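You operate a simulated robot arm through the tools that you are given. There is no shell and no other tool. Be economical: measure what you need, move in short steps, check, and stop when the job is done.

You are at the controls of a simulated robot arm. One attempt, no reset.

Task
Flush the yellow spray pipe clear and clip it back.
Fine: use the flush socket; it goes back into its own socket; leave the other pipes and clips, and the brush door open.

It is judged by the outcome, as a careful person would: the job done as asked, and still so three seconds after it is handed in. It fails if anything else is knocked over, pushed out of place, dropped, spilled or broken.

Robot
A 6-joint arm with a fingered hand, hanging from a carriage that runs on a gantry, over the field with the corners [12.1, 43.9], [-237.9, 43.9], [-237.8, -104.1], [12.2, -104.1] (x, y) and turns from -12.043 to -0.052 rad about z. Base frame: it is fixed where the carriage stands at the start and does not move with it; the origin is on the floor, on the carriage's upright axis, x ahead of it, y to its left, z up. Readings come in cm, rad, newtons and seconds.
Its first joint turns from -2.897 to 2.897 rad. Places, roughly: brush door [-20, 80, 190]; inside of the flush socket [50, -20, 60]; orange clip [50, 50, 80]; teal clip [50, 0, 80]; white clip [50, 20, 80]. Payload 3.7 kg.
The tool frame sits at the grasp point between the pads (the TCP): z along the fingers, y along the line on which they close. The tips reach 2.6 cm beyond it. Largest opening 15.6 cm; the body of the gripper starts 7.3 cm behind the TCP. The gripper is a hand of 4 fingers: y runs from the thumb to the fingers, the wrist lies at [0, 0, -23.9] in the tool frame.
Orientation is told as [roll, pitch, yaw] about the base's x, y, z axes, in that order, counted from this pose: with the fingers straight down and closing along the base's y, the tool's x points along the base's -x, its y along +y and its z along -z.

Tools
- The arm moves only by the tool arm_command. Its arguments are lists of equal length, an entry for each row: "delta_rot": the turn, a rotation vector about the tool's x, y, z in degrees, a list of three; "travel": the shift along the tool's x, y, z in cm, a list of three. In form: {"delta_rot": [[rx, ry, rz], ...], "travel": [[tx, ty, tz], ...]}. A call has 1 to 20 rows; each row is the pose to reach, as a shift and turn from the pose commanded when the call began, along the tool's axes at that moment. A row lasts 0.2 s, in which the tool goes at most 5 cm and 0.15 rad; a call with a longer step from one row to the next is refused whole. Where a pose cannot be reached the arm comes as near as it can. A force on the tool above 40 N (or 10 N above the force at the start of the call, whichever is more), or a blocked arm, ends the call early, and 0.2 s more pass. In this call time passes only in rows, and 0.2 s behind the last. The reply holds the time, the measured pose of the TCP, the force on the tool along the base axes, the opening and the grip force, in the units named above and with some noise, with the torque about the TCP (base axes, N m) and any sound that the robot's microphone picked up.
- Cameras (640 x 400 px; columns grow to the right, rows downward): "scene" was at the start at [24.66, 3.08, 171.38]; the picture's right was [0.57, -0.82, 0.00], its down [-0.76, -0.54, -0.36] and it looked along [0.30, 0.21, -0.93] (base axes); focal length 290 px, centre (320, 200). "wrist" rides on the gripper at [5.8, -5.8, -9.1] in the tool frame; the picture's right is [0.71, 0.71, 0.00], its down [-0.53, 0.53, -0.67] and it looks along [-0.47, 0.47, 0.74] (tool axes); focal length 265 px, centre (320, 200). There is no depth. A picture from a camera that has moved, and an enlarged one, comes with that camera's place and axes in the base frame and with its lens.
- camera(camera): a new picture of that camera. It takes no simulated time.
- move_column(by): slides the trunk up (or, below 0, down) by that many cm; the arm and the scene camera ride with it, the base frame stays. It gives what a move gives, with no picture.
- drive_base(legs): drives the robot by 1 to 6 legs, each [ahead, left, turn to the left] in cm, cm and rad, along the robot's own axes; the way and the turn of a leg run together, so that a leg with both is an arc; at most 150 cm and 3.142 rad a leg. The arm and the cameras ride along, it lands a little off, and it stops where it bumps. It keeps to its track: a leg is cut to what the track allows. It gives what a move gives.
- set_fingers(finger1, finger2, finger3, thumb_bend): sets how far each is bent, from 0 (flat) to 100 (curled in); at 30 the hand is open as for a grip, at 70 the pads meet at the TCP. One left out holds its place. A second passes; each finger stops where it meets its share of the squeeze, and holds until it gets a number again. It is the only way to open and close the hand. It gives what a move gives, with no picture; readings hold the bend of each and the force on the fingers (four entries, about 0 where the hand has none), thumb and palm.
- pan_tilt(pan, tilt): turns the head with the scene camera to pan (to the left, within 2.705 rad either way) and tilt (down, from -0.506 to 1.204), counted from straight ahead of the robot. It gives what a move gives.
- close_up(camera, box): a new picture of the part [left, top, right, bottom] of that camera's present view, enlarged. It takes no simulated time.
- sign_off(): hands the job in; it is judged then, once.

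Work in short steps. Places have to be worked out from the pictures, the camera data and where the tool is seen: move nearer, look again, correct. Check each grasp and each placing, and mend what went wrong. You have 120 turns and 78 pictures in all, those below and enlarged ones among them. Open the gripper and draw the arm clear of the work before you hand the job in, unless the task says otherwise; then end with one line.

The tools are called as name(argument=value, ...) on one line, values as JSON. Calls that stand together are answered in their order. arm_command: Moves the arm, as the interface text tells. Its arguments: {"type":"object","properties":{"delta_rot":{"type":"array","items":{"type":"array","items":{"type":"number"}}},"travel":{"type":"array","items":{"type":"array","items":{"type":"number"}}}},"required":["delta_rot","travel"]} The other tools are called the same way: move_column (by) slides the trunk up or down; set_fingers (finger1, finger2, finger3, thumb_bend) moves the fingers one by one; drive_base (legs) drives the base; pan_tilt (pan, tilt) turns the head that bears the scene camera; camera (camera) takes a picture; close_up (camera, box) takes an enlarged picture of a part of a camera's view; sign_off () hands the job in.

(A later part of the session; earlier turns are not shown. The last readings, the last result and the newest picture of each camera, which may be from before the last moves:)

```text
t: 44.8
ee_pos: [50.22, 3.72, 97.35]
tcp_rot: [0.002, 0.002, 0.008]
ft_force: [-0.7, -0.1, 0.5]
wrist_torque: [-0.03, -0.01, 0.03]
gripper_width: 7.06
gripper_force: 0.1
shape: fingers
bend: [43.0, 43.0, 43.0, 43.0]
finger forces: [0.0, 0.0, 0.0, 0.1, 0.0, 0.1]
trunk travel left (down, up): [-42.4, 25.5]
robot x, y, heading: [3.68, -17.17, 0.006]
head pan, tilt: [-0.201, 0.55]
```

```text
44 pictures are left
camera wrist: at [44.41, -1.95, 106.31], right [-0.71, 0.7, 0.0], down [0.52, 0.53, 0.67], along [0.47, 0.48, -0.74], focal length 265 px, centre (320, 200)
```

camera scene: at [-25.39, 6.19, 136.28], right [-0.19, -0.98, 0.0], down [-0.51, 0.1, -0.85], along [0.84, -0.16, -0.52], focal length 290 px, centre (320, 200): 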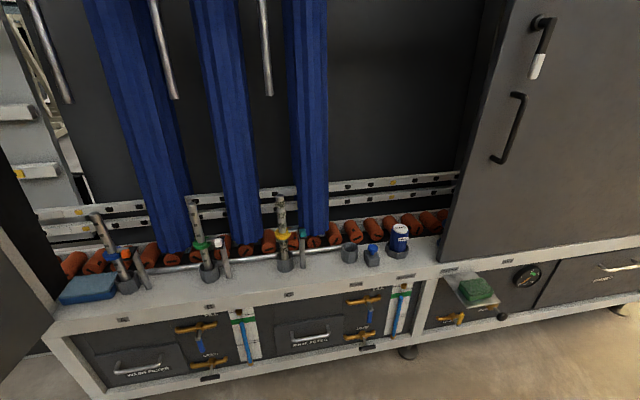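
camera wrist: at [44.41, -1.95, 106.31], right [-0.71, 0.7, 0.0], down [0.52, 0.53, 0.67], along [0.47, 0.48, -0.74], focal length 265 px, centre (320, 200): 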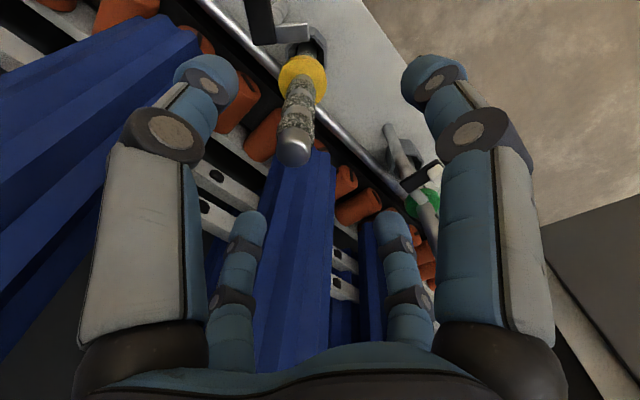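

Pipe top is at ~[52.3,3.6]. Shift the arm 2 cm forward to centre on it and check.

arm_command(delta_rot=[[0, 0, 0], [0, 0, 0]], travel=[[-1, 0, 0], [-2.1, -0.1, 0]])

camera(camera="wrist")

```text
t: 45.4
ee_pos: [52.38, 3.74, 97.33]
tcp_rot: [0.002, -0.001, 0.01]
ft_force: [-0.8, 0.8, -0.7]
wrist_torque: [-0.01, 0.0, -0.01]
gripper_width: 7.05
gripper_force: 0.0
shape: fingers
bend: [43.0, 43.0, 43.0, 43.0]
finger forces: [0.0, 0.1, 0.0, 0.0, 0.0, 0.0]
trunk travel left (down, up): [-42.4, 25.5]
robot x, y, heading: [3.54, -16.68, 0.01]
head pan, tilt: [-0.201, 0.55]
```

```text
43 pictures are left
camera wrist: at [46.52, -2.06, 106.24], right [-0.71, 0.7, 0.0], down [0.52, 0.53, 0.67], along [0.47, 0.48, -0.74], focal length 265 px, centre (320, 200)
```

wrist: 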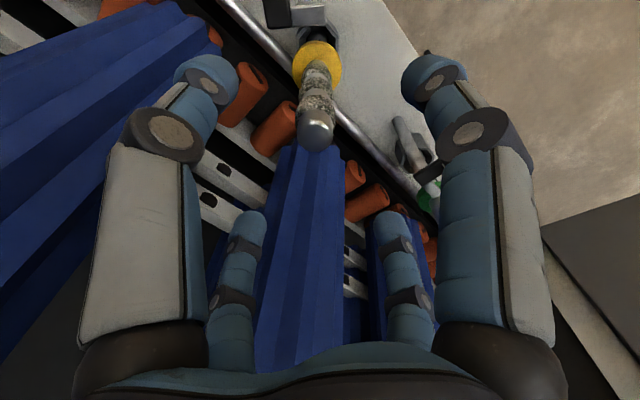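

Well centred. Lower the column to bring the pads around the pipe.

move_column(by=-8)

camera(camera="wrist")

```text
t: 46.6
ee_pos: [52.35, 3.68, 89.22]
tcp_rot: [0.003, -0.001, 0.009]
ft_force: [0.1, 0.0, -0.2]
wrist_torque: [-0.01, 0.04, -0.04]
gripper_width: 7.04
gripper_force: 0.0
shape: fingers
bend: [43.0, 43.0, 43.0, 43.0]
finger forces: [0.0, 0.0, 0.1, 0.0, 0.2, 0.0]
trunk travel left (down, up): [-34.4, 33.5]
robot x, y, heading: [3.79, -17.06, 0.005]
head pan, tilt: [-0.201, 0.55]
```

```text
42 pictures are left
camera wrist: at [46.53, -2.06, 98.26], right [-0.71, 0.7, 0.0], down [0.52, 0.53, 0.67], along [0.47, 0.48, -0.74], focal length 265 px, centre (320, 200)
```

wrist: 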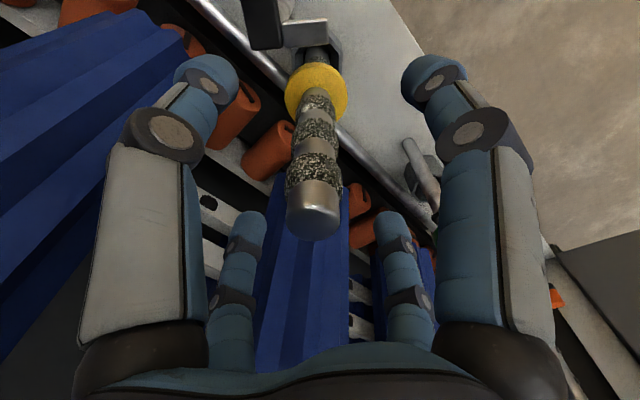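

move_column(by=-4.3)

set_fingers(finger1=72, finger2=72, finger3=72, thumb_bend=72)

camera(camera="wrist")

```text
t: 47.5
ee_pos: [52.37, 3.82, 84.98]
tcp_rot: [0.001, -0.003, 0.008]
ft_force: [0.0, 0.2, -0.8]
wrist_torque: [0.0, 0.02, 0.0]
gripper_width: 7.03
gripper_force: 0.0
shape: fingers
bend: [43.0, 43.0, 43.0, 43.0]
finger forces: [0.0, 0.0, 0.0, 0.1, 0.0, 0.0]
trunk travel left (down, up): [-30.1, 37.8]
robot x, y, heading: [3.52, -16.89, 0.011]
head pan, tilt: [-0.201, 0.55]
```

```text
t: 48.5
ee_pos: [52.25, 3.84, 84.94]
tcp_rot: [0.001, -0.001, 0.01]
ft_force: [0.6, -0.4, -0.6]
wrist_torque: [0.02, 0.03, -0.02]
gripper_width: 0.76
gripper_force: 14.9
shape: fingers
bend: [66.0, 64.0, 64.0, 66.0]
finger forces: [6.3, 8.0, 7.1, 0.0, 8.3, 0.1]
trunk travel left (down, up): [-30.1, 37.8]
robot x, y, heading: [3.52, -16.71, 0.005]
head pan, tilt: [-0.201, 0.55]
```

```text
41 pictures are left
camera wrist: at [46.51, -2.07, 93.94], right [-0.71, 0.7, 0.0], down [0.52, 0.53, 0.67], along [0.47, 0.48, -0.74], focal length 265 px, centre (320, 200)
```

wrist: 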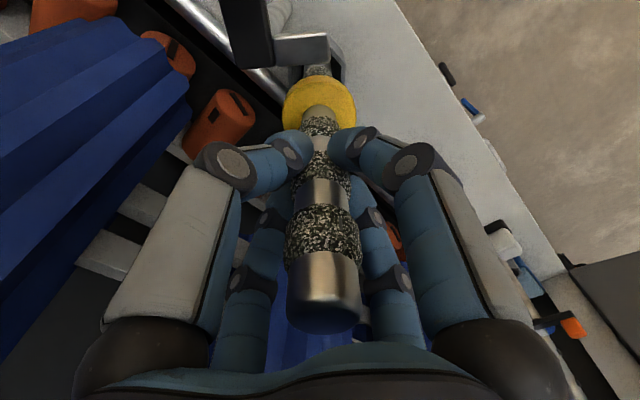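

All four fingers grip (~7 N each). Lift 2 cm and check.

move_column(by=2)

camera(camera="wrist")

```text
t: 49.1
ee_pos: [52.15, 3.64, 86.93]
tcp_rot: [0.001, 0.0, 0.01]
ft_force: [1.4, -0.6, -2.2]
wrist_torque: [0.05, -0.02, -0.01]
gripper_width: 0.78
gripper_force: 14.5
shape: fingers
bend: [66.0, 64.0, 64.0, 66.0]
finger forces: [6.1, 8.1, 6.9, 0.0, 8.3, 0.0]
trunk travel left (down, up): [-32.1, 35.8]
robot x, y, heading: [3.7, -16.84, 0.009]
head pan, tilt: [-0.201, 0.55]
```

```text
40 pictures are left
camera wrist: at [46.5, -2.07, 95.95], right [-0.71, 0.7, 0.0], down [0.52, 0.53, 0.67], along [0.47, 0.48, -0.74], focal length 265 px, centre (320, 200)
```

wrist: 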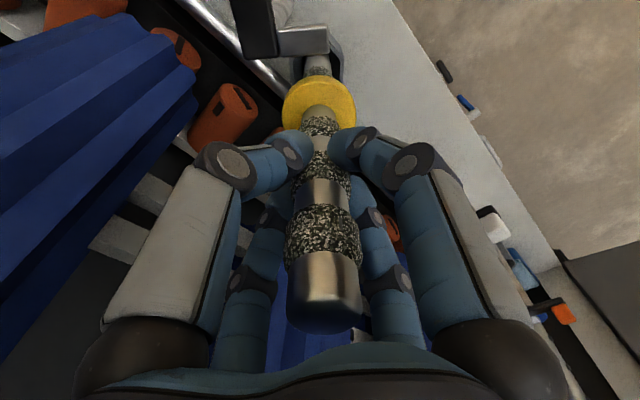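

Pipe lifts freely. Raise it another 22 cm to pass above the clip post.

move_column(by=22)

pan_tilt(pan=0.5, tilt=1.1)

camera(camera="scene")

camera(camera="wrist")

```text
t: 51.5
ee_pos: [52.2, 3.65, 108.95]
tcp_rot: [0.003, 0.0, 0.009]
ft_force: [0.2, -0.3, -1.6]
wrist_torque: [-0.05, 0.02, 0.04]
gripper_width: 0.82
gripper_force: 15.3
shape: fingers
bend: [66.0, 64.0, 64.0, 66.0]
finger forces: [6.4, 8.1, 7.0, 0.1, 8.3, 0.1]
trunk travel left (down, up): [-54.1, 13.8]
robot x, y, heading: [3.31, -16.92, 0.009]
head pan, tilt: [-0.201, 0.55]
```

```text
t: 52.5
ee_pos: [52.31, 3.72, 108.98]
tcp_rot: [0.003, 0.001, 0.009]
ft_force: [0.1, -0.1, -2.3]
wrist_torque: [0.01, 0.0, 0.0]
gripper_width: 0.79
gripper_force: 14.9
shape: fingers
bend: [66.0, 64.0, 64.0, 66.0]
finger forces: [6.3, 8.0, 7.0, 0.2, 8.3, 0.0]
trunk travel left (down, up): [-54.1, 13.8]
robot x, y, heading: [3.82, -16.9, 0.006]
head pan, tilt: [0.499, 1.1]
```

```text
39 pictures are left
camera scene: at [29.23, -13.84, 169.68], right [0.48, -0.88, 0.0], down [-0.78, -0.43, -0.45], along [0.4, 0.22, -0.89], focal length 290 px, centre (320, 200)
```

scene: 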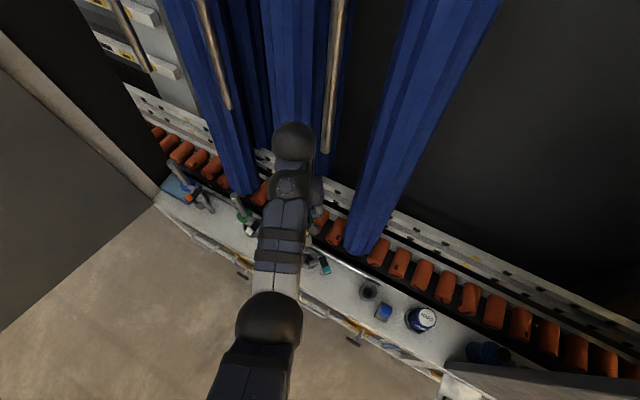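

```text
38 pictures are left
camera wrist: at [46.51, -2.07, 117.95], right [-0.71, 0.7, 0.0], down [0.52, 0.53, 0.67], along [0.47, 0.48, -0.74], focal length 265 px, centre (320, 200)
```

wrist: 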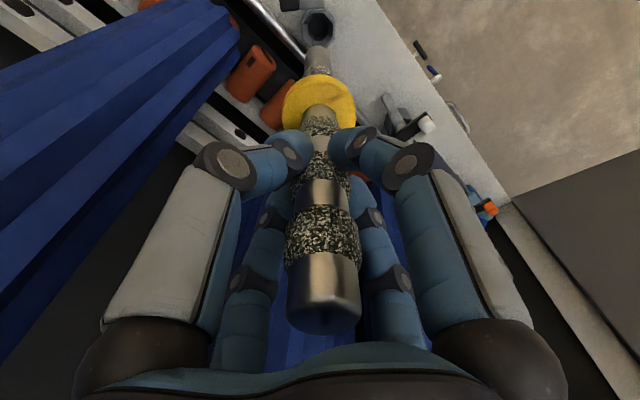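

Pipe is free and held. Raise a bit more and drive over to the flush socket (~[52.3,-19.9]).

move_column(by=4)

drive_base(legs=[[0, -23.5, 0]])

camera(camera="wrist")

```text
t: 53.4
ee_pos: [52.37, 3.64, 112.94]
tcp_rot: [0.002, 0.001, 0.008]
ft_force: [-0.3, 0.4, -1.8]
wrist_torque: [-0.06, 0.06, 0.0]
gripper_width: 0.8
gripper_force: 14.3
shape: fingers
bend: [66.0, 64.0, 64.0, 66.0]
finger forces: [6.2, 8.1, 7.0, 0.0, 8.2, 0.0]
trunk travel left (down, up): [-58.1, 9.8]
robot x, y, heading: [3.76, -16.72, 0.002]
head pan, tilt: [0.499, 1.1]
```

```text
t: 55.1
ee_pos: [52.43, -20.28, 112.99]
tcp_rot: [0.001, 0.001, 0.006]
ft_force: [-0.7, 0.6, -1.2]
wrist_torque: [0.02, -0.02, -0.01]
gripper_width: 0.79
gripper_force: 14.3
shape: fingers
bend: [66.0, 64.0, 64.0, 67.0]
finger forces: [6.3, 8.2, 7.1, 0.1, 8.2, 0.0]
trunk travel left (down, up): [-58.1, 9.8]
robot x, y, heading: [3.86, -40.8, -0.002]
head pan, tilt: [0.499, 1.1]
```

```text
37 pictures are left
camera wrist: at [46.68, -26.09, 121.95], right [-0.71, 0.7, 0.0], down [0.52, 0.53, 0.67], along [0.47, 0.48, -0.74], focal length 265 px, centre (320, 200)
```

wrist: 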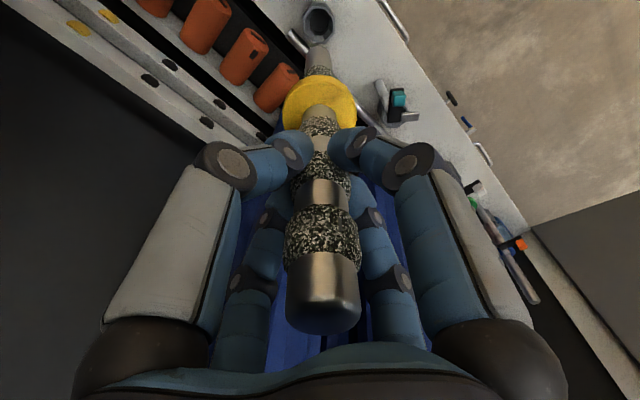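

close_up(camera="wrist", box=[270, 0, 370, 70])

close_up(camera="scene", box=[250, 150, 410, 300])

```text
5.71 times, centred on (320, 35) of wrist
camera zoom: at [46.68, -26.09, 121.95], right [-0.71, 0.7, 0.0], down [0.52, 0.53, 0.67], along [0.47, 0.48, -0.74], focal length 1517 px, centre (320, 1143)
```

zoom: 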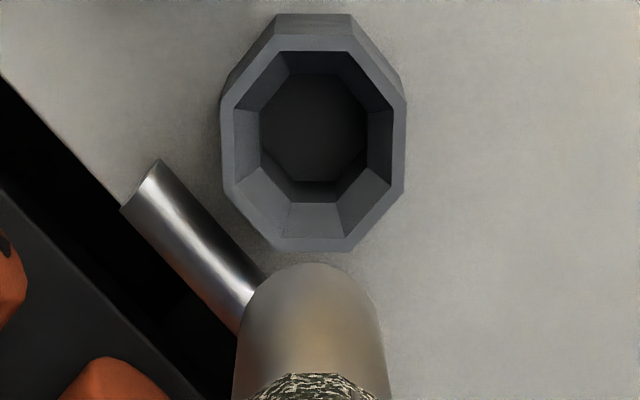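

```text
2.67 times, centred on (330, 225) of scene
camera zoom: at [29.36, -37.82, 173.67], right [0.48, -0.88, 0.0], down [-0.78, -0.43, -0.45], along [0.4, 0.22, -0.89], focal length 774 px, centre (293, 133)
```

zoom: 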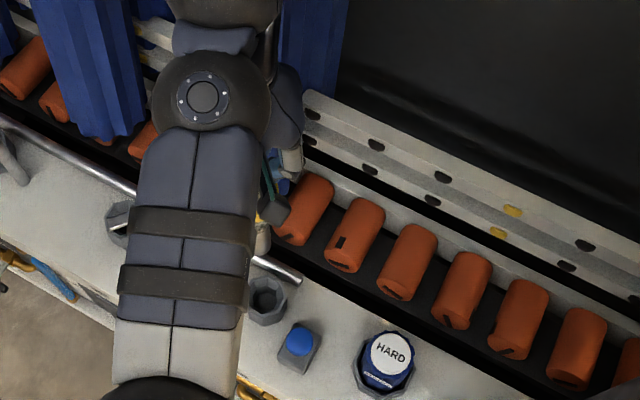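

Flush socket is directly in line below the pipe, within ~0.5 cm. Descend 14 cm and re-check alignment near the rim.

move_column(by=-14)

close_up(camera="wrist", box=[260, 0, 380, 80])

close_up(camera="scene", box=[300, 180, 400, 280])

```text
t: 56.8
ee_pos: [52.53, -20.27, 98.99]
tcp_rot: [0.003, 0.001, 0.006]
ft_force: [-0.1, -0.2, -2.2]
wrist_torque: [-0.01, 0.0, -0.01]
gripper_width: 0.8
gripper_force: 15.1
shape: fingers
bend: [66.0, 64.0, 64.0, 67.0]
finger forces: [6.4, 8.1, 7.1, 0.0, 8.4, 0.0]
trunk travel left (down, up): [-44.1, 23.8]
robot x, y, heading: [3.79, -41.13, 0.002]
head pan, tilt: [0.499, 1.1]
```

```text
5.00 times, centred on (320, 40) of wrist
camera zoom: at [46.69, -26.1, 107.96], right [-0.71, 0.7, 0.0], down [0.52, 0.53, 0.67], along [0.47, 0.48, -0.74], focal length 1327 px, centre (320, 1000)
```

zoom: 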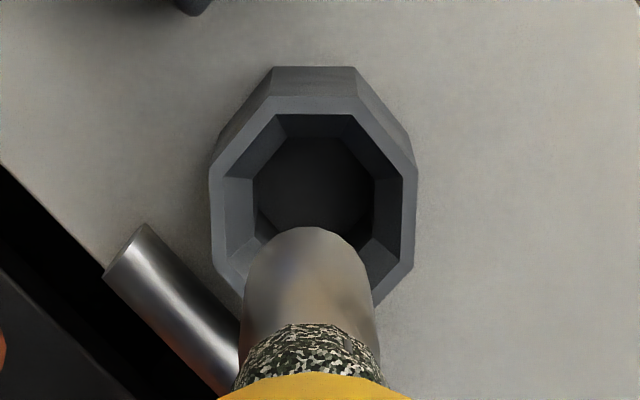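

```text
4.00 times, centred on (350, 230) of scene
camera zoom: at [29.36, -37.83, 159.68], right [0.48, -0.88, 0.0], down [-0.78, -0.43, -0.45], along [0.4, 0.22, -0.89], focal length 1161 px, centre (200, 80)
```

zoom: 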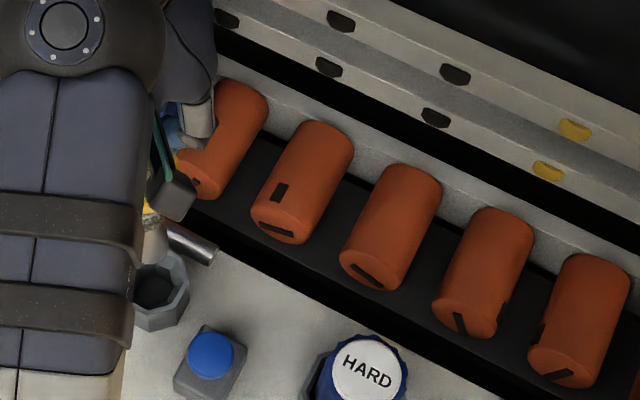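

Alignment checks out (rim centre predicted and seen coincide). Lower into the socket.

move_column(by=-9)

close_up(camera="wrist", box=[240, 0, 400, 120])

```text
t: 58.0
ee_pos: [52.56, -20.16, 89.9]
tcp_rot: [0.003, 0.001, 0.005]
ft_force: [0.5, 0.4, -2.0]
wrist_torque: [0.02, 0.01, -0.01]
gripper_width: 0.8
gripper_force: 14.9
shape: fingers
bend: [66.0, 64.0, 64.0, 67.0]
finger forces: [6.3, 8.1, 7.2, 0.0, 8.4, 0.0]
trunk travel left (down, up): [-35.1, 32.8]
robot x, y, heading: [3.28, -40.98, 0.003]
head pan, tilt: [0.499, 1.1]
```

```text
3.33 times, centred on (320, 60) of wrist
camera zoom: at [46.69, -26.1, 98.96], right [-0.71, 0.7, 0.0], down [0.52, 0.53, 0.67], along [0.47, 0.48, -0.74], focal length 885 px, centre (320, 667)
```

zoom: 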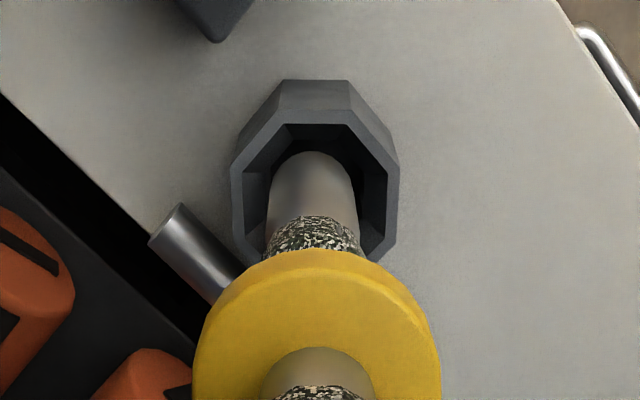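

It is entering centrally with no contact force. Lower until it seats.

move_column(by=-4)

arm_command(delta_rot=[[0, 0, 0], [0, 0, 0], [0, 0, 0]], travel=[[0, 0, 0.3], [0, 0, 0.6], [0, 0, 0.9]])

camera(camera="wrist")

```text
t: 58.9
ee_pos: [52.38, -20.29, 85.95]
tcp_rot: [0.002, 0.0, 0.006]
ft_force: [-0.3, 0.3, -2.5]
wrist_torque: [-0.01, 0.01, 0.01]
gripper_width: 0.77
gripper_force: 14.6
shape: fingers
bend: [66.0, 64.0, 64.0, 67.0]
finger forces: [6.2, 8.1, 7.2, 0.1, 8.4, 0.0]
trunk travel left (down, up): [-31.1, 36.8]
robot x, y, heading: [3.7, -40.94, 0.005]
head pan, tilt: [0.499, 1.1]
```

```text
t: 59.7
ee_pos: [52.43, -20.3, 85.01]
tcp_rot: [0.003, 0.002, 0.005]
ft_force: [0.4, 0.1, -1.0]
wrist_torque: [0.01, -0.01, -0.01]
gripper_width: 0.81
gripper_force: 15.3
shape: fingers
bend: [66.0, 64.0, 64.0, 67.0]
finger forces: [6.3, 8.0, 7.1, 0.0, 8.3, 0.0]
trunk travel left (down, up): [-31.1, 36.8]
robot x, y, heading: [3.63, -41.17, 0.007]
head pan, tilt: [0.499, 1.1]
```

```text
31 pictures are left
camera wrist: at [46.63, -26.11, 94.01], right [-0.71, 0.7, 0.0], down [0.52, 0.53, 0.67], along [0.47, 0.48, -0.74], focal length 265 px, centre (320, 200)
```

wrist: 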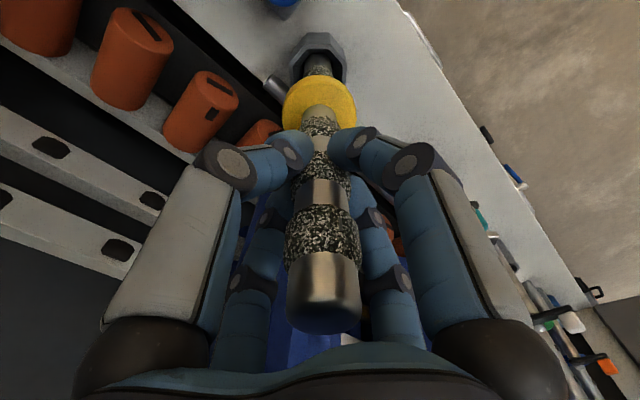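

arm_command(delta_rot=[[0, 0, 0], [0, 0, 0]], travel=[[0, 0, 0.2], [0, 0, 0.4]])

```text
t: 60.3
ee_pos: [52.61, -20.31, 84.85]
tcp_rot: [0.003, -0.006, 0.005]
ft_force: [0.3, -0.1, 11.9]
wrist_torque: [0.0, -0.02, -0.01]
gripper_width: 0.75
gripper_force: 18.5
shape: fingers
bend: [65.0, 64.0, 64.0, 67.0]
finger forces: [7.6, 9.4, 8.7, 0.0, 10.5, 0.1]
trunk travel left (down, up): [-31.1, 36.8]
robot x, y, heading: [3.97, -40.55, 0.002]
head pan, tilt: [0.499, 1.1]
```

Seated firmly. Release and rise clear, then look at the pipe and the blue button.

arm_command(delta_rot=[[0, 0, 0]], travel=[[0, 0, -0.3]])

set_fingers(finger1=43, finger2=43, finger3=43, thumb_bend=43)

move_column(by=14)

camera(camera="wrist")

```text
t: 60.7
ee_pos: [52.5, -20.29, 84.82]
tcp_rot: [0.002, -0.001, 0.006]
ft_force: [-0.1, 0.0, 3.5]
wrist_torque: [0.05, -0.03, -0.02]
gripper_width: 0.78
gripper_force: 16.8
shape: fingers
bend: [65.0, 64.0, 64.0, 67.0]
finger forces: [7.0, 8.9, 8.3, 0.1, 9.6, 0.1]
trunk travel left (down, up): [-31.1, 36.8]
robot x, y, heading: [3.46, -40.92, 0.002]
head pan, tilt: [0.499, 1.1]
```

```text
t: 61.7
ee_pos: [52.4, -20.21, 84.95]
tcp_rot: [0.003, -0.002, 0.004]
ft_force: [0.2, -0.1, -1.3]
wrist_torque: [0.02, 0.02, -0.02]
gripper_width: 7.04
gripper_force: 0.1
shape: fingers
bend: [43.0, 43.0, 43.0, 43.0]
finger forces: [0.0, 0.0, 0.0, 0.0, 0.0, 0.0]
trunk travel left (down, up): [-31.1, 36.8]
robot x, y, heading: [3.58, -40.95, 0.006]
head pan, tilt: [0.499, 1.1]
```

```text
t: 63.4
ee_pos: [52.5, -20.4, 98.87]
tcp_rot: [0.003, 0.0, 0.006]
ft_force: [0.4, -0.4, 0.9]
wrist_torque: [-0.02, 0.01, 0.0]
gripper_width: 7.04
gripper_force: 0.2
shape: fingers
bend: [43.0, 43.0, 43.0, 43.0]
finger forces: [0.0, 0.1, 0.0, 0.1, 0.0, 0.0]
trunk travel left (down, up): [-45.1, 22.8]
robot x, y, heading: [3.5, -40.8, 0.004]
head pan, tilt: [0.499, 1.1]
```

```text
30 pictures are left
camera wrist: at [46.65, -26.07, 107.9], right [-0.71, 0.7, 0.0], down [0.52, 0.53, 0.67], along [0.47, 0.48, -0.74], focal length 265 px, centre (320, 200)
```

wrist: 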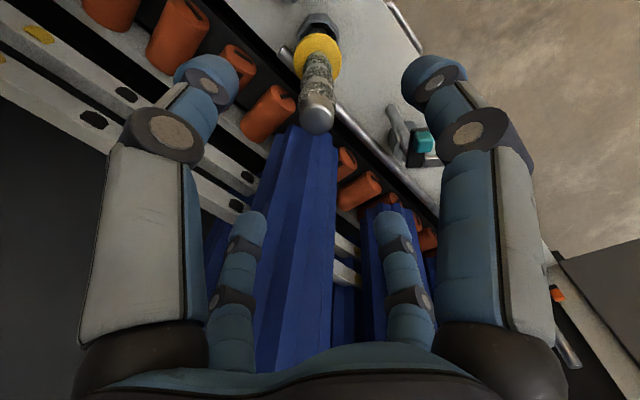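

Pipe stands in the flush socket. Next press the blue button (~[49.3,-27.5,69]). I'll pitch the hand back 30° with fingers closed so the hand clears the pipe.

drive_base(legs=[[-10, 0, 0], [0, -8, 0]])

arm_command(delta_rot=[[0, -7.5, 0], [0, -15, 0], [0, -22.5, 0], [0, -30, 0]], travel=[[0.7, 0.3, -1], [1.5, 0.6, -2], [2, 1, -3], [2.5, 1, -3]])

set_fingers(finger1=70, finger2=70, finger3=70, thumb_bend=70)

camera(camera="wrist")

```text
t: 65.2
ee_pos: [42.67, -28.44, 98.85]
tcp_rot: [0.003, -0.002, 0.004]
ft_force: [-0.7, 0.1, 0.2]
wrist_torque: [0.04, 0.0, -0.03]
gripper_width: 7.06
gripper_force: 0.2
shape: fingers
bend: [43.0, 43.0, 43.0, 43.0]
finger forces: [0.1, 0.0, 0.0, 0.0, 0.1, 0.1]
trunk travel left (down, up): [-45.1, 22.8]
robot x, y, heading: [-6.68, -49.02, 0.002]
head pan, tilt: [0.499, 1.1]
```

```text
t: 66.2
ee_pos: [40.11, -27.48, 102.08]
tcp_rot: [0.003, -0.526, 0.002]
ft_force: [-0.4, 0.2, 0.5]
wrist_torque: [-0.02, 0.01, 0.01]
gripper_width: 7.04
gripper_force: 0.0
shape: fingers
bend: [43.0, 43.0, 43.0, 43.0]
finger forces: [0.1, 0.0, 0.0, 0.0, 0.0, 0.1]
trunk travel left (down, up): [-45.1, 22.8]
robot x, y, heading: [-6.18, -48.56, 0.004]
head pan, tilt: [0.499, 1.1]
```

```text
t: 67.2
ee_pos: [40.19, -27.42, 101.99]
tcp_rot: [0.003, -0.524, 0.003]
ft_force: [-0.5, -0.2, 0.0]
wrist_torque: [0.03, 0.01, -0.04]
gripper_width: 0.0
gripper_force: 0.1
shape: fingers
bend: [69.0, 69.0, 69.0, 69.0]
finger forces: [0.1, 0.0, 0.0, 0.0, 0.0, 0.0]
trunk travel left (down, up): [-45.1, 22.8]
robot x, y, heading: [-6.12, -48.46, 0.002]
head pan, tilt: [0.499, 1.1]
```

```text
29 pictures are left
camera wrist: at [30.56, -33.2, 106.89], right [-0.61, 0.71, -0.35], down [0.12, 0.53, 0.84], along [0.78, 0.48, -0.41], focal length 265 px, centre (320, 200)
```

wrist: 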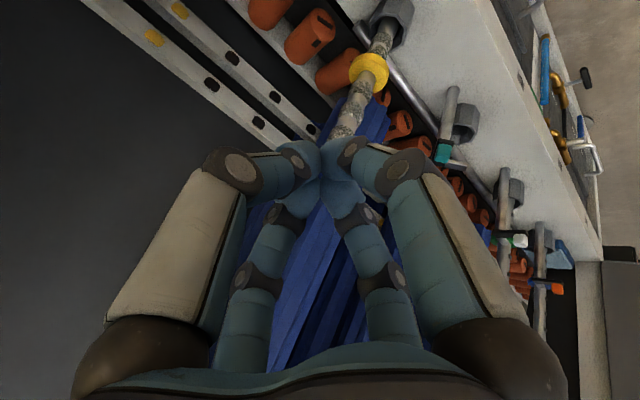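

drive_base(legs=[[7.6, 0, 0]])

move_column(by=-23)

camera(camera="wrist")

camera(camera="scene")

```text
t: 68.2
ee_pos: [47.74, -27.41, 101.94]
tcp_rot: [0.003, -0.523, 0.003]
ft_force: [0.2, -0.8, -0.4]
wrist_torque: [-0.02, 0.03, -0.01]
gripper_width: 0.0
gripper_force: 0.0
shape: fingers
bend: [69.0, 69.0, 69.0, 69.0]
finger forces: [0.0, 0.0, 0.0, 0.0, 0.1, 0.1]
trunk travel left (down, up): [-45.1, 22.8]
robot x, y, heading: [1.56, -48.81, 0.001]
head pan, tilt: [0.499, 1.1]
```

```text
t: 70.6
ee_pos: [47.56, -27.43, 79.09]
tcp_rot: [0.002, -0.523, 0.002]
ft_force: [0.8, 0.1, 0.6]
wrist_torque: [-0.02, -0.02, 0.01]
gripper_width: 0.0
gripper_force: 0.0
shape: fingers
bend: [69.0, 69.0, 69.0, 69.0]
finger forces: [0.0, 0.0, 0.1, 0.0, 0.0, 0.0]
trunk travel left (down, up): [-22.1, 45.8]
robot x, y, heading: [1.45, -48.87, 0.005]
head pan, tilt: [0.499, 1.1]
```

```text
28 pictures are left
camera wrist: at [38.07, -33.22, 83.89], right [-0.61, 0.71, -0.35], down [0.12, 0.53, 0.84], along [0.78, 0.48, -0.41], focal length 265 px, centre (320, 200)
```

wrist: 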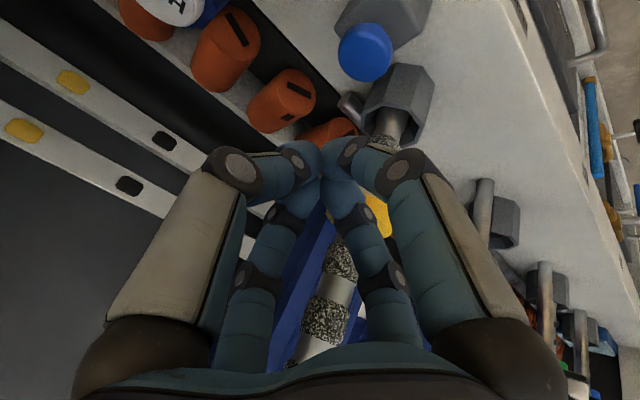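

```text
27 pictures are left
camera scene: at [27.0, -45.94, 137.68], right [0.48, -0.88, 0.0], down [-0.78, -0.43, -0.45], along [0.4, 0.22, -0.89], focal length 290 px, centre (320, 200)
```

scene: 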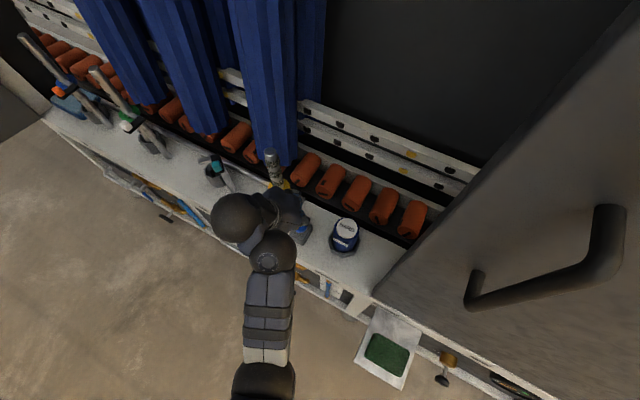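

Button top refined to ~[48.8,-27.9,67]. Shift slightly and descend toward it.

arm_command(delta_rot=[[0, 0, 0]], travel=[[0.2, -0.4, 0]])

move_column(by=-6.5)

camera(camera="wrist")

```text
t: 71.0
ee_pos: [47.4, -27.91, 78.96]
tcp_rot: [0.0, -0.524, 0.0]
ft_force: [0.8, 0.3, -0.3]
wrist_torque: [0.01, 0.03, -0.01]
gripper_width: 0.0
gripper_force: 0.1
shape: fingers
bend: [69.0, 69.0, 69.0, 69.0]
finger forces: [0.1, 0.0, 0.0, 0.1, 0.0, 0.1]
trunk travel left (down, up): [-22.1, 45.8]
robot x, y, heading: [1.45, -48.93, -0.004]
head pan, tilt: [0.499, 1.1]
```

```text
t: 72.0
ee_pos: [47.54, -27.79, 72.47]
tcp_rot: [0.002, -0.528, 0.002]
ft_force: [0.6, -0.8, -0.5]
wrist_torque: [-0.04, 0.03, -0.01]
gripper_width: 0.0
gripper_force: 0.0
shape: fingers
bend: [69.0, 69.0, 69.0, 69.0]
finger forces: [0.0, 0.0, 0.1, 0.0, 0.0, 0.1]
trunk travel left (down, up): [-15.6, 52.3]
robot x, y, heading: [1.32, -49.08, 0.003]
head pan, tilt: [0.499, 1.1]
```

```text
26 pictures are left
camera wrist: at [37.87, -33.65, 77.33], right [-0.61, 0.71, -0.35], down [0.12, 0.52, 0.84], along [0.78, 0.48, -0.41], focal length 265 px, centre (320, 200)
```

wrist: 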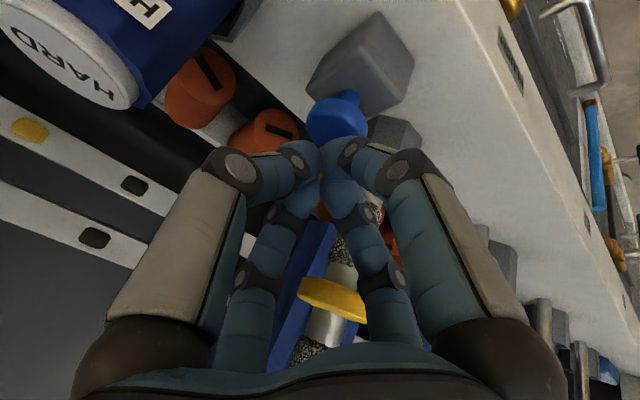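

Tips are right over the cap. Press down gently with the arm.

arm_command(delta_rot=[[0, 0, 0], [0, 0, 0], [0, 0, 0], [0, 0, 0]], travel=[[0.3, 0, 0.52], [0.6, 0, 1.04], [0.9, 0, 1.56], [1.2, 0, 2.08]])

```text
t: 73.0
ee_pos: [47.49, -27.78, 69.87]
tcp_rot: [0.003, -0.524, 0.001]
ft_force: [-0.6, 0.3, 1.8]
wrist_torque: [0.0, -0.05, -0.02]
gripper_width: 0.0
gripper_force: 2.0
shape: fingers
bend: [69.0, 69.0, 69.0, 69.0]
finger forces: [4.0, 0.0, 0.0, 0.1, 0.1, 0.1]
trunk travel left (down, up): [-15.6, 52.3]
robot x, y, heading: [1.4, -48.92, 0.004]
head pan, tilt: [0.499, 1.1]
```

arm_command(delta_rot=[[0, 0, 0], [0, 0, 0], [0, 0, 0], [0, 0, 0]], travel=[[0.1, 0, 0.17], [0.2, 0, 0.34], [0.3, 0, 0.52], [0.4, 0, 0.7]])

camera(camera="wrist")

```text
t: 74.0
ee_pos: [47.47, -27.87, 69.36]
tcp_rot: [0.005, -0.526, 0.001]
ft_force: [-1.9, 0.9, 3.2]
wrist_torque: [0.04, 0.04, 0.0]
gripper_width: 0.0
gripper_force: 3.0
shape: fingers
bend: [69.0, 69.0, 69.0, 69.0]
finger forces: [6.9, 0.0, 0.0, 0.0, 0.1, 0.1]
trunk travel left (down, up): [-15.6, 52.3]
robot x, y, heading: [1.37, -48.78, 0.002]
head pan, tilt: [0.499, 1.1]
heard: click
```

```text
25 pictures are left
camera wrist: at [37.93, -33.6, 74.2], right [-0.61, 0.71, -0.35], down [0.12, 0.52, 0.84], along [0.78, 0.48, -0.41], focal length 265 px, centre (320, 200)
```

wrist: 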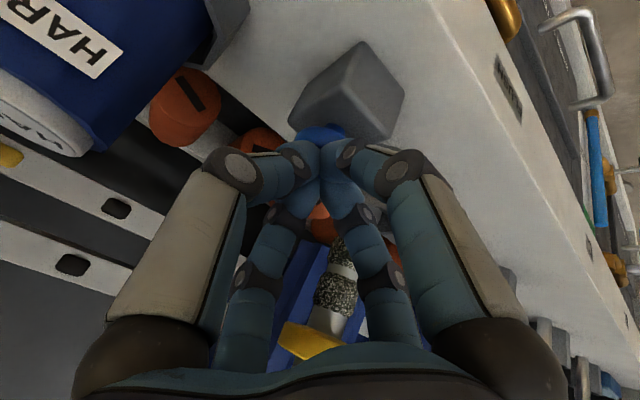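

A click was heard. Hold the button for a few seconds and listen/look.

arm_command(delta_rot=[[0, 0, 0], [0, 0, 0], [0, 0, 0], [0, 0, 0], [0, 0, 0], [0, 0, 0], [0, 0, 0], [0, 0, 0], [0, 0, 0], [0, 0, 0], [0, 0, 0], [0, 0, 0], [0, 0, 0], [0, 0, 0], [0, 0, 0], [0, 0, 0]], travel=[[0, 0, 0], [0, 0, 0], [0, 0, 0], [0, 0, 0], [0, 0, 0], [0, 0, 0], [0, 0, 0], [0, 0, 0], [0, 0, 0], [0, 0, 0], [0, 0, 0], [0, 0, 0], [0, 0, 0], [0, 0, 0], [0, 0, 0], [0, 0, 0]])

camera(camera="wrist")

```text
t: 77.5
ee_pos: [47.59, -27.8, 69.29]
tcp_rot: [0.002, -0.525, 0.002]
ft_force: [-1.1, 0.9, 3.1]
wrist_torque: [0.02, -0.04, 0.01]
gripper_width: 0.0
gripper_force: 3.1
shape: fingers
bend: [69.0, 69.0, 69.0, 69.0]
finger forces: [6.9, 0.0, 0.0, 0.1, 0.0, 0.0]
trunk travel left (down, up): [-15.6, 52.3]
robot x, y, heading: [1.45, -48.81, 0.0]
head pan, tilt: [0.499, 1.1]
```

```text
24 pictures are left
camera wrist: at [37.92, -33.6, 74.2], right [-0.61, 0.71, -0.35], down [0.12, 0.52, 0.84], along [0.78, 0.48, -0.41], focal length 265 px, centre (320, 200)
```

wrist: 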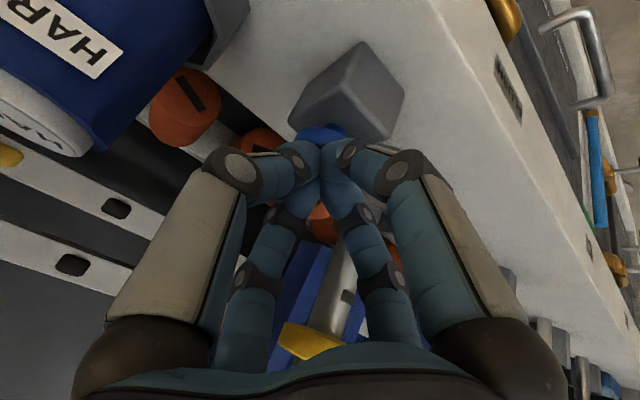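

The crust below the collar has gone. Rise off the button and inspect the whole pipe.

move_column(by=10)

move_column(by=16)

drive_base(legs=[[-8, 0, 0]])

close_up(camera="wrist", box=[280, 0, 480, 180])

```text
t: 78.8
ee_pos: [47.58, -27.89, 79.45]
tcp_rot: [0.002, -0.522, 0.002]
ft_force: [-0.7, 0.2, -0.5]
wrist_torque: [0.02, 0.0, -0.03]
gripper_width: 0.02
gripper_force: 0.0
shape: fingers
bend: [69.0, 69.0, 69.0, 69.0]
finger forces: [0.0, 0.0, 0.0, 0.0, 0.1, 0.0]
trunk travel left (down, up): [-25.6, 42.3]
robot x, y, heading: [1.3, -48.54, 0.001]
head pan, tilt: [0.499, 1.1]
```

```text
t: 80.6
ee_pos: [47.5, -27.86, 95.26]
tcp_rot: [0.002, -0.525, 0.002]
ft_force: [-0.4, -0.9, -0.2]
wrist_torque: [-0.01, 0.02, 0.04]
gripper_width: 0.01
gripper_force: 0.0
shape: fingers
bend: [69.0, 69.0, 69.0, 69.0]
finger forces: [0.1, 0.0, 0.0, 0.0, 0.0, 0.0]
trunk travel left (down, up): [-41.6, 26.3]
robot x, y, heading: [1.55, -49.08, 0.003]
head pan, tilt: [0.499, 1.1]
```

```text
t: 81.7
ee_pos: [39.54, -27.81, 95.24]
tcp_rot: [0.001, -0.523, 0.001]
ft_force: [0.5, 0.3, -0.8]
wrist_torque: [-0.03, 0.0, 0.03]
gripper_width: 0.0
gripper_force: 0.1
shape: fingers
bend: [69.0, 69.0, 69.0, 69.0]
finger forces: [0.1, 0.0, 0.0, 0.1, 0.0, 0.0]
trunk travel left (down, up): [-41.6, 26.3]
robot x, y, heading: [-6.66, -48.87, 0.002]
head pan, tilt: [0.499, 1.1]
```

```text
2.22 times, centred on (380, 90) of wrist
camera zoom: at [29.91, -33.65, 100.19], right [-0.61, 0.71, -0.35], down [0.12, 0.52, 0.84], along [0.78, 0.48, -0.41], focal length 590 px, centre (187, 444)
```

zoom: 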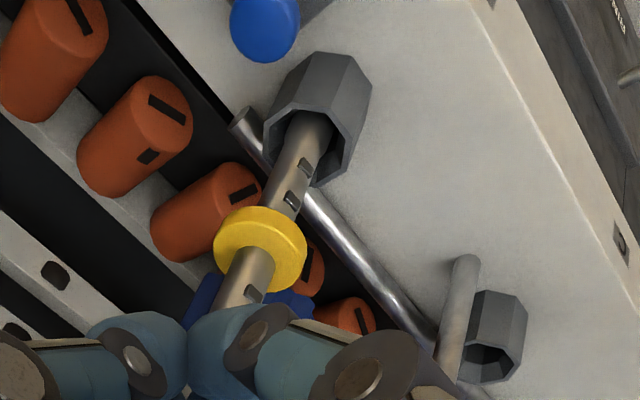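

Pipe is clean. Return the hand to vertical, open, and go back over the pipe.

move_column(by=6)

arm_command(delta_rot=[[0, 7.5, 0], [0, 15, 0], [0, 22.5, 0], [0, 30, 0]], travel=[[-0.2, -0.3, 1], [-0.4, -0.6, 2], [-0.6, -0.8, 3], [-0.7, -1, 3.8]])

set_fingers(finger1=43, finger2=43, finger3=43, thumb_bend=43)

```text
t: 82.7
ee_pos: [39.5, -27.85, 101.18]
tcp_rot: [0.001, -0.524, 0.001]
ft_force: [0.1, -0.3, 0.6]
wrist_torque: [-0.02, -0.03, 0.05]
gripper_width: 0.02
gripper_force: 0.0
shape: fingers
bend: [69.0, 69.0, 69.0, 69.0]
finger forces: [0.0, 0.0, 0.0, 0.1, 0.0, 0.0]
trunk travel left (down, up): [-47.6, 20.3]
robot x, y, heading: [-6.76, -48.83, 0.007]
head pan, tilt: [0.499, 1.1]
```

```text
t: 83.7
ee_pos: [41.9, -28.79, 98.48]
tcp_rot: [0.002, 0.001, 0.001]
ft_force: [-0.2, -0.3, -0.3]
wrist_torque: [0.02, -0.01, -0.01]
gripper_width: 0.0
gripper_force: 0.0
shape: fingers
bend: [69.0, 69.0, 69.0, 69.0]
finger forces: [0.0, 0.1, 0.0, 0.0, 0.0, 0.0]
trunk travel left (down, up): [-47.6, 20.3]
robot x, y, heading: [-6.38, -48.64, 0.004]
head pan, tilt: [0.499, 1.1]
```

```text
t: 84.7
ee_pos: [41.91, -28.83, 98.51]
tcp_rot: [0.001, 0.002, 0.002]
ft_force: [-0.7, 0.1, 0.0]
wrist_torque: [0.0, 0.0, 0.01]
gripper_width: 7.07
gripper_force: 0.0
shape: fingers
bend: [43.0, 43.0, 43.0, 43.0]
finger forces: [0.0, 0.0, 0.0, 0.0, 0.1, 0.0]
trunk travel left (down, up): [-47.6, 20.3]
robot x, y, heading: [-6.47, -49.09, -0.002]
head pan, tilt: [0.499, 1.1]
```

drive_base(legs=[[10.5, 8.5, 0]])

camera(camera="wrist")

```text
t: 86.0
ee_pos: [52.47, -20.31, 98.32]
tcp_rot: [0.001, 0.001, 0.002]
ft_force: [-0.8, 0.7, 0.4]
wrist_torque: [0.04, 0.04, 0.01]
gripper_width: 7.06
gripper_force: 0.1
shape: fingers
bend: [43.0, 43.0, 43.0, 43.0]
finger forces: [0.0, 0.0, 0.0, 0.0, 0.0, 0.0]
trunk travel left (down, up): [-47.6, 20.3]
robot x, y, heading: [3.87, -40.13, 0.007]
head pan, tilt: [0.499, 1.1]
```

```text
22 pictures are left
camera wrist: at [46.66, -26.07, 107.45], right [-0.71, 0.71, 0.0], down [0.52, 0.53, 0.67], along [0.47, 0.47, -0.74], focal length 265 px, centre (320, 200)
```

wrist: 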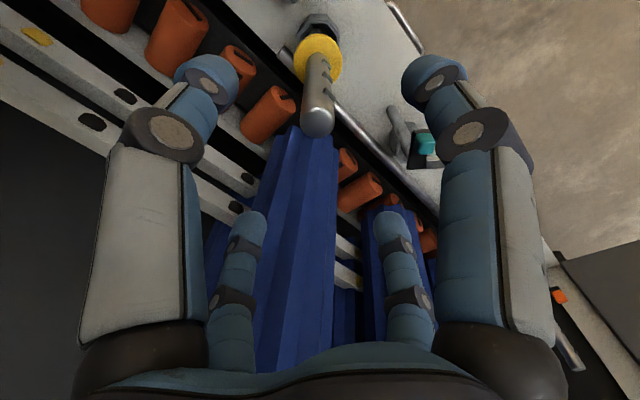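

Clean all along and centred. Lower and re-grip at the same height, then lift.

move_column(by=-13.4)

set_fingers(finger1=72, finger2=72, finger3=72, thumb_bend=72)

move_column(by=3)

camera(camera="wrist")

```text
t: 87.6
ee_pos: [52.56, -20.36, 85.08]
tcp_rot: [0.002, 0.0, 0.002]
ft_force: [0.1, -0.2, -0.4]
wrist_torque: [0.0, 0.0, -0.03]
gripper_width: 7.05
gripper_force: 0.0
shape: fingers
bend: [43.0, 43.0, 43.0, 43.0]
finger forces: [0.1, 0.0, 0.1, 0.0, 0.0, 0.0]
trunk travel left (down, up): [-34.2, 33.7]
robot x, y, heading: [3.96, -40.28, 0.005]
head pan, tilt: [0.499, 1.1]
```

```text
t: 88.6
ee_pos: [52.42, -20.35, 85.06]
tcp_rot: [0.002, 0.0, 0.002]
ft_force: [0.0, 0.6, 0.9]
wrist_torque: [0.03, -0.01, 0.0]
gripper_width: 0.89
gripper_force: 15.3
shape: fingers
bend: [65.0, 64.0, 64.0, 66.0]
finger forces: [6.7, 7.9, 7.4, 0.1, 8.8, 0.0]
trunk travel left (down, up): [-34.2, 33.7]
robot x, y, heading: [3.81, -40.42, 0.003]
head pan, tilt: [0.499, 1.1]
```

```text
t: 89.3
ee_pos: [52.45, -20.23, 88.03]
tcp_rot: [0.003, 0.0, 0.002]
ft_force: [0.4, 0.1, -1.6]
wrist_torque: [0.0, -0.01, -0.01]
gripper_width: 0.92
gripper_force: 15.7
shape: fingers
bend: [65.0, 64.0, 64.0, 66.0]
finger forces: [6.6, 8.0, 7.4, 0.0, 8.9, 0.0]
trunk travel left (down, up): [-37.2, 30.7]
robot x, y, heading: [3.78, -40.38, 0.001]
head pan, tilt: [0.499, 1.1]
```

```text
21 pictures are left
camera wrist: at [46.64, -26.08, 97.05], right [-0.71, 0.71, 0.0], down [0.52, 0.53, 0.67], along [0.47, 0.47, -0.74], focal length 265 px, centre (320, 200)
```

wrist: 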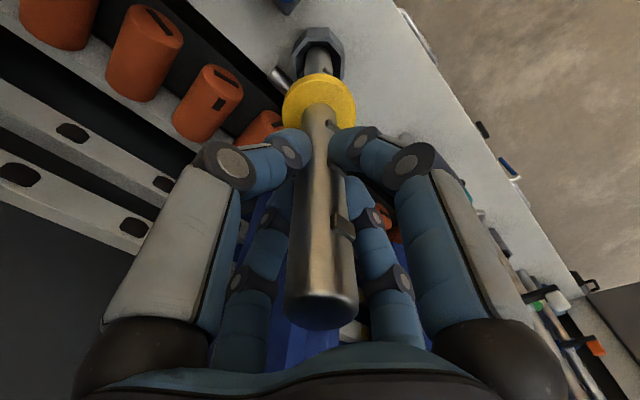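

Pipe follows. Lift high and drive back over its own socket (TCP target [52.3,3.7]).

move_column(by=25)

drive_base(legs=[[0, 24, 0]])

close_up(camera="wrist", box=[270, 0, 370, 70])

```text
t: 91.9
ee_pos: [52.35, -20.31, 113.15]
tcp_rot: [-0.001, 0.001, 0.001]
ft_force: [-1.1, 0.2, -2.5]
wrist_torque: [-0.02, -0.02, -0.01]
gripper_width: 0.9
gripper_force: 15.1
shape: fingers
bend: [65.0, 64.0, 64.0, 66.0]
finger forces: [6.6, 7.8, 7.4, 0.0, 9.0, 0.0]
trunk travel left (down, up): [-62.2, 5.7]
robot x, y, heading: [3.89, -40.11, 0.002]
head pan, tilt: [0.499, 1.1]
```

```text
t: 93.7
ee_pos: [52.56, 2.92, 113.04]
tcp_rot: [0.001, -0.001, 0.003]
ft_force: [-0.9, 0.3, -2.3]
wrist_torque: [-0.01, 0.03, 0.0]
gripper_width: 0.88
gripper_force: 15.9
shape: fingers
bend: [65.0, 64.0, 64.0, 66.0]
finger forces: [6.7, 7.9, 7.4, 0.0, 9.0, 0.0]
trunk travel left (down, up): [-62.2, 5.7]
robot x, y, heading: [4.09, -16.92, 0.001]
head pan, tilt: [0.499, 1.1]
```

```text
5.71 times, centred on (320, 35) of wrist
camera zoom: at [46.62, -2.82, 122.04], right [-0.71, 0.71, 0.0], down [0.52, 0.53, 0.67], along [0.47, 0.47, -0.74], focal length 1517 px, centre (320, 1143)
```

zoom: 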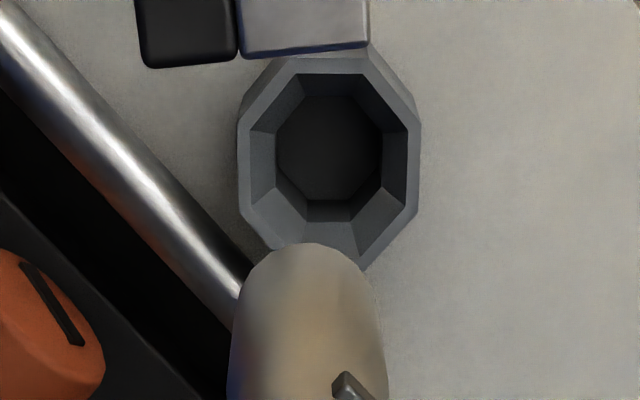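

Socket is offset ~[-0.1,+0.65] relative to the aligned case, agreeing with the original pose. Correct with the arm, lower, and check.

arm_command(delta_rot=[[0, 0, 0], [0, 0, 0]], travel=[[0.1, 0.4, 0], [0.15, 0.7, 0]])

move_column(by=-14)

close_up(camera="wrist", box=[260, 0, 380, 80])

```text
t: 94.3
ee_pos: [52.35, 3.59, 113.09]
tcp_rot: [0.002, -0.002, 0.005]
ft_force: [-0.6, 0.0, -3.4]
wrist_torque: [0.02, 0.04, 0.03]
gripper_width: 0.88
gripper_force: 15.4
shape: fingers
bend: [65.0, 64.0, 64.0, 66.0]
finger forces: [6.6, 7.8, 7.4, 0.0, 9.0, 0.0]
trunk travel left (down, up): [-62.2, 5.7]
robot x, y, heading: [3.72, -16.84, 0.002]
head pan, tilt: [0.499, 1.1]
```

```text
t: 96.0
ee_pos: [52.36, 3.66, 98.94]
tcp_rot: [0.001, 0.0, 0.003]
ft_force: [0.2, 0.1, -2.3]
wrist_torque: [0.0, -0.02, -0.03]
gripper_width: 0.86
gripper_force: 15.9
shape: fingers
bend: [65.0, 64.0, 64.0, 66.0]
finger forces: [6.6, 7.9, 7.4, 0.1, 8.9, 0.1]
trunk travel left (down, up): [-48.2, 19.7]
robot x, y, heading: [4.01, -17.03, 0.002]
head pan, tilt: [0.499, 1.1]
```

```text
5.00 times, centred on (320, 40) of wrist
camera zoom: at [46.49, -2.13, 108.05], right [-0.71, 0.71, 0.0], down [0.52, 0.53, 0.67], along [0.47, 0.47, -0.74], focal length 1327 px, centre (320, 1000)
```

zoom: 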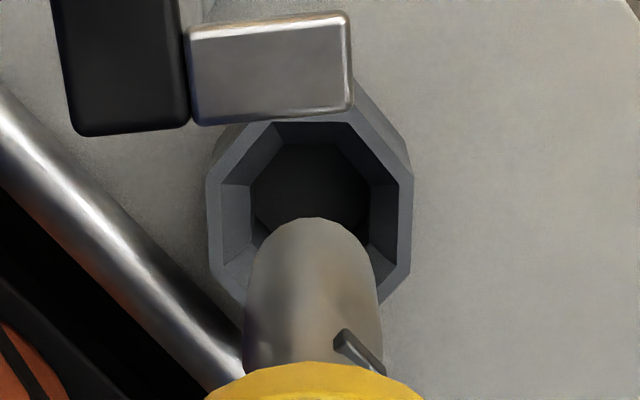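

move_column(by=-9)

move_column(by=-4)

arm_command(delta_rot=[[0, 0, 0], [0, 0, 0], [0, 0, 0], [0, 0, 0]], travel=[[0, 0, 0.3], [0, 0, 0.6], [0, 0, 0.9], [0, 0, 1.1]])

```text
t: 97.2
ee_pos: [52.27, 3.61, 90.09]
tcp_rot: [0.002, 0.002, 0.002]
ft_force: [-0.6, -0.3, -2.3]
wrist_torque: [0.0, 0.04, 0.02]
gripper_width: 0.88
gripper_force: 14.8
shape: fingers
bend: [65.0, 64.0, 64.0, 66.0]
finger forces: [6.6, 7.9, 7.4, 0.0, 9.0, 0.0]
trunk travel left (down, up): [-39.2, 28.7]
robot x, y, heading: [3.96, -17.45, 0.001]
head pan, tilt: [0.499, 1.1]
```

```text
t: 98.0
ee_pos: [52.31, 3.68, 86.09]
tcp_rot: [0.002, 0.001, 0.002]
ft_force: [0.1, 0.3, -1.8]
wrist_torque: [0.03, 0.03, -0.05]
gripper_width: 0.89
gripper_force: 15.3
shape: fingers
bend: [65.0, 64.0, 64.0, 66.0]
finger forces: [6.6, 8.0, 7.5, 0.0, 9.0, 0.0]
trunk travel left (down, up): [-35.2, 32.7]
robot x, y, heading: [3.87, -17.3, 0.005]
head pan, tilt: [0.499, 1.1]
```

```text
t: 99.0
ee_pos: [52.42, 3.64, 85.02]
tcp_rot: [0.001, -0.001, 0.002]
ft_force: [-0.2, 0.0, 1.7]
wrist_torque: [0.03, -0.04, -0.02]
gripper_width: 0.88
gripper_force: 16.3
shape: fingers
bend: [65.0, 64.0, 64.0, 66.0]
finger forces: [6.9, 8.3, 7.9, 0.0, 9.2, 0.0]
trunk travel left (down, up): [-35.2, 32.7]
robot x, y, heading: [4.3, -17.02, -0.001]
head pan, tilt: [0.499, 1.1]
```

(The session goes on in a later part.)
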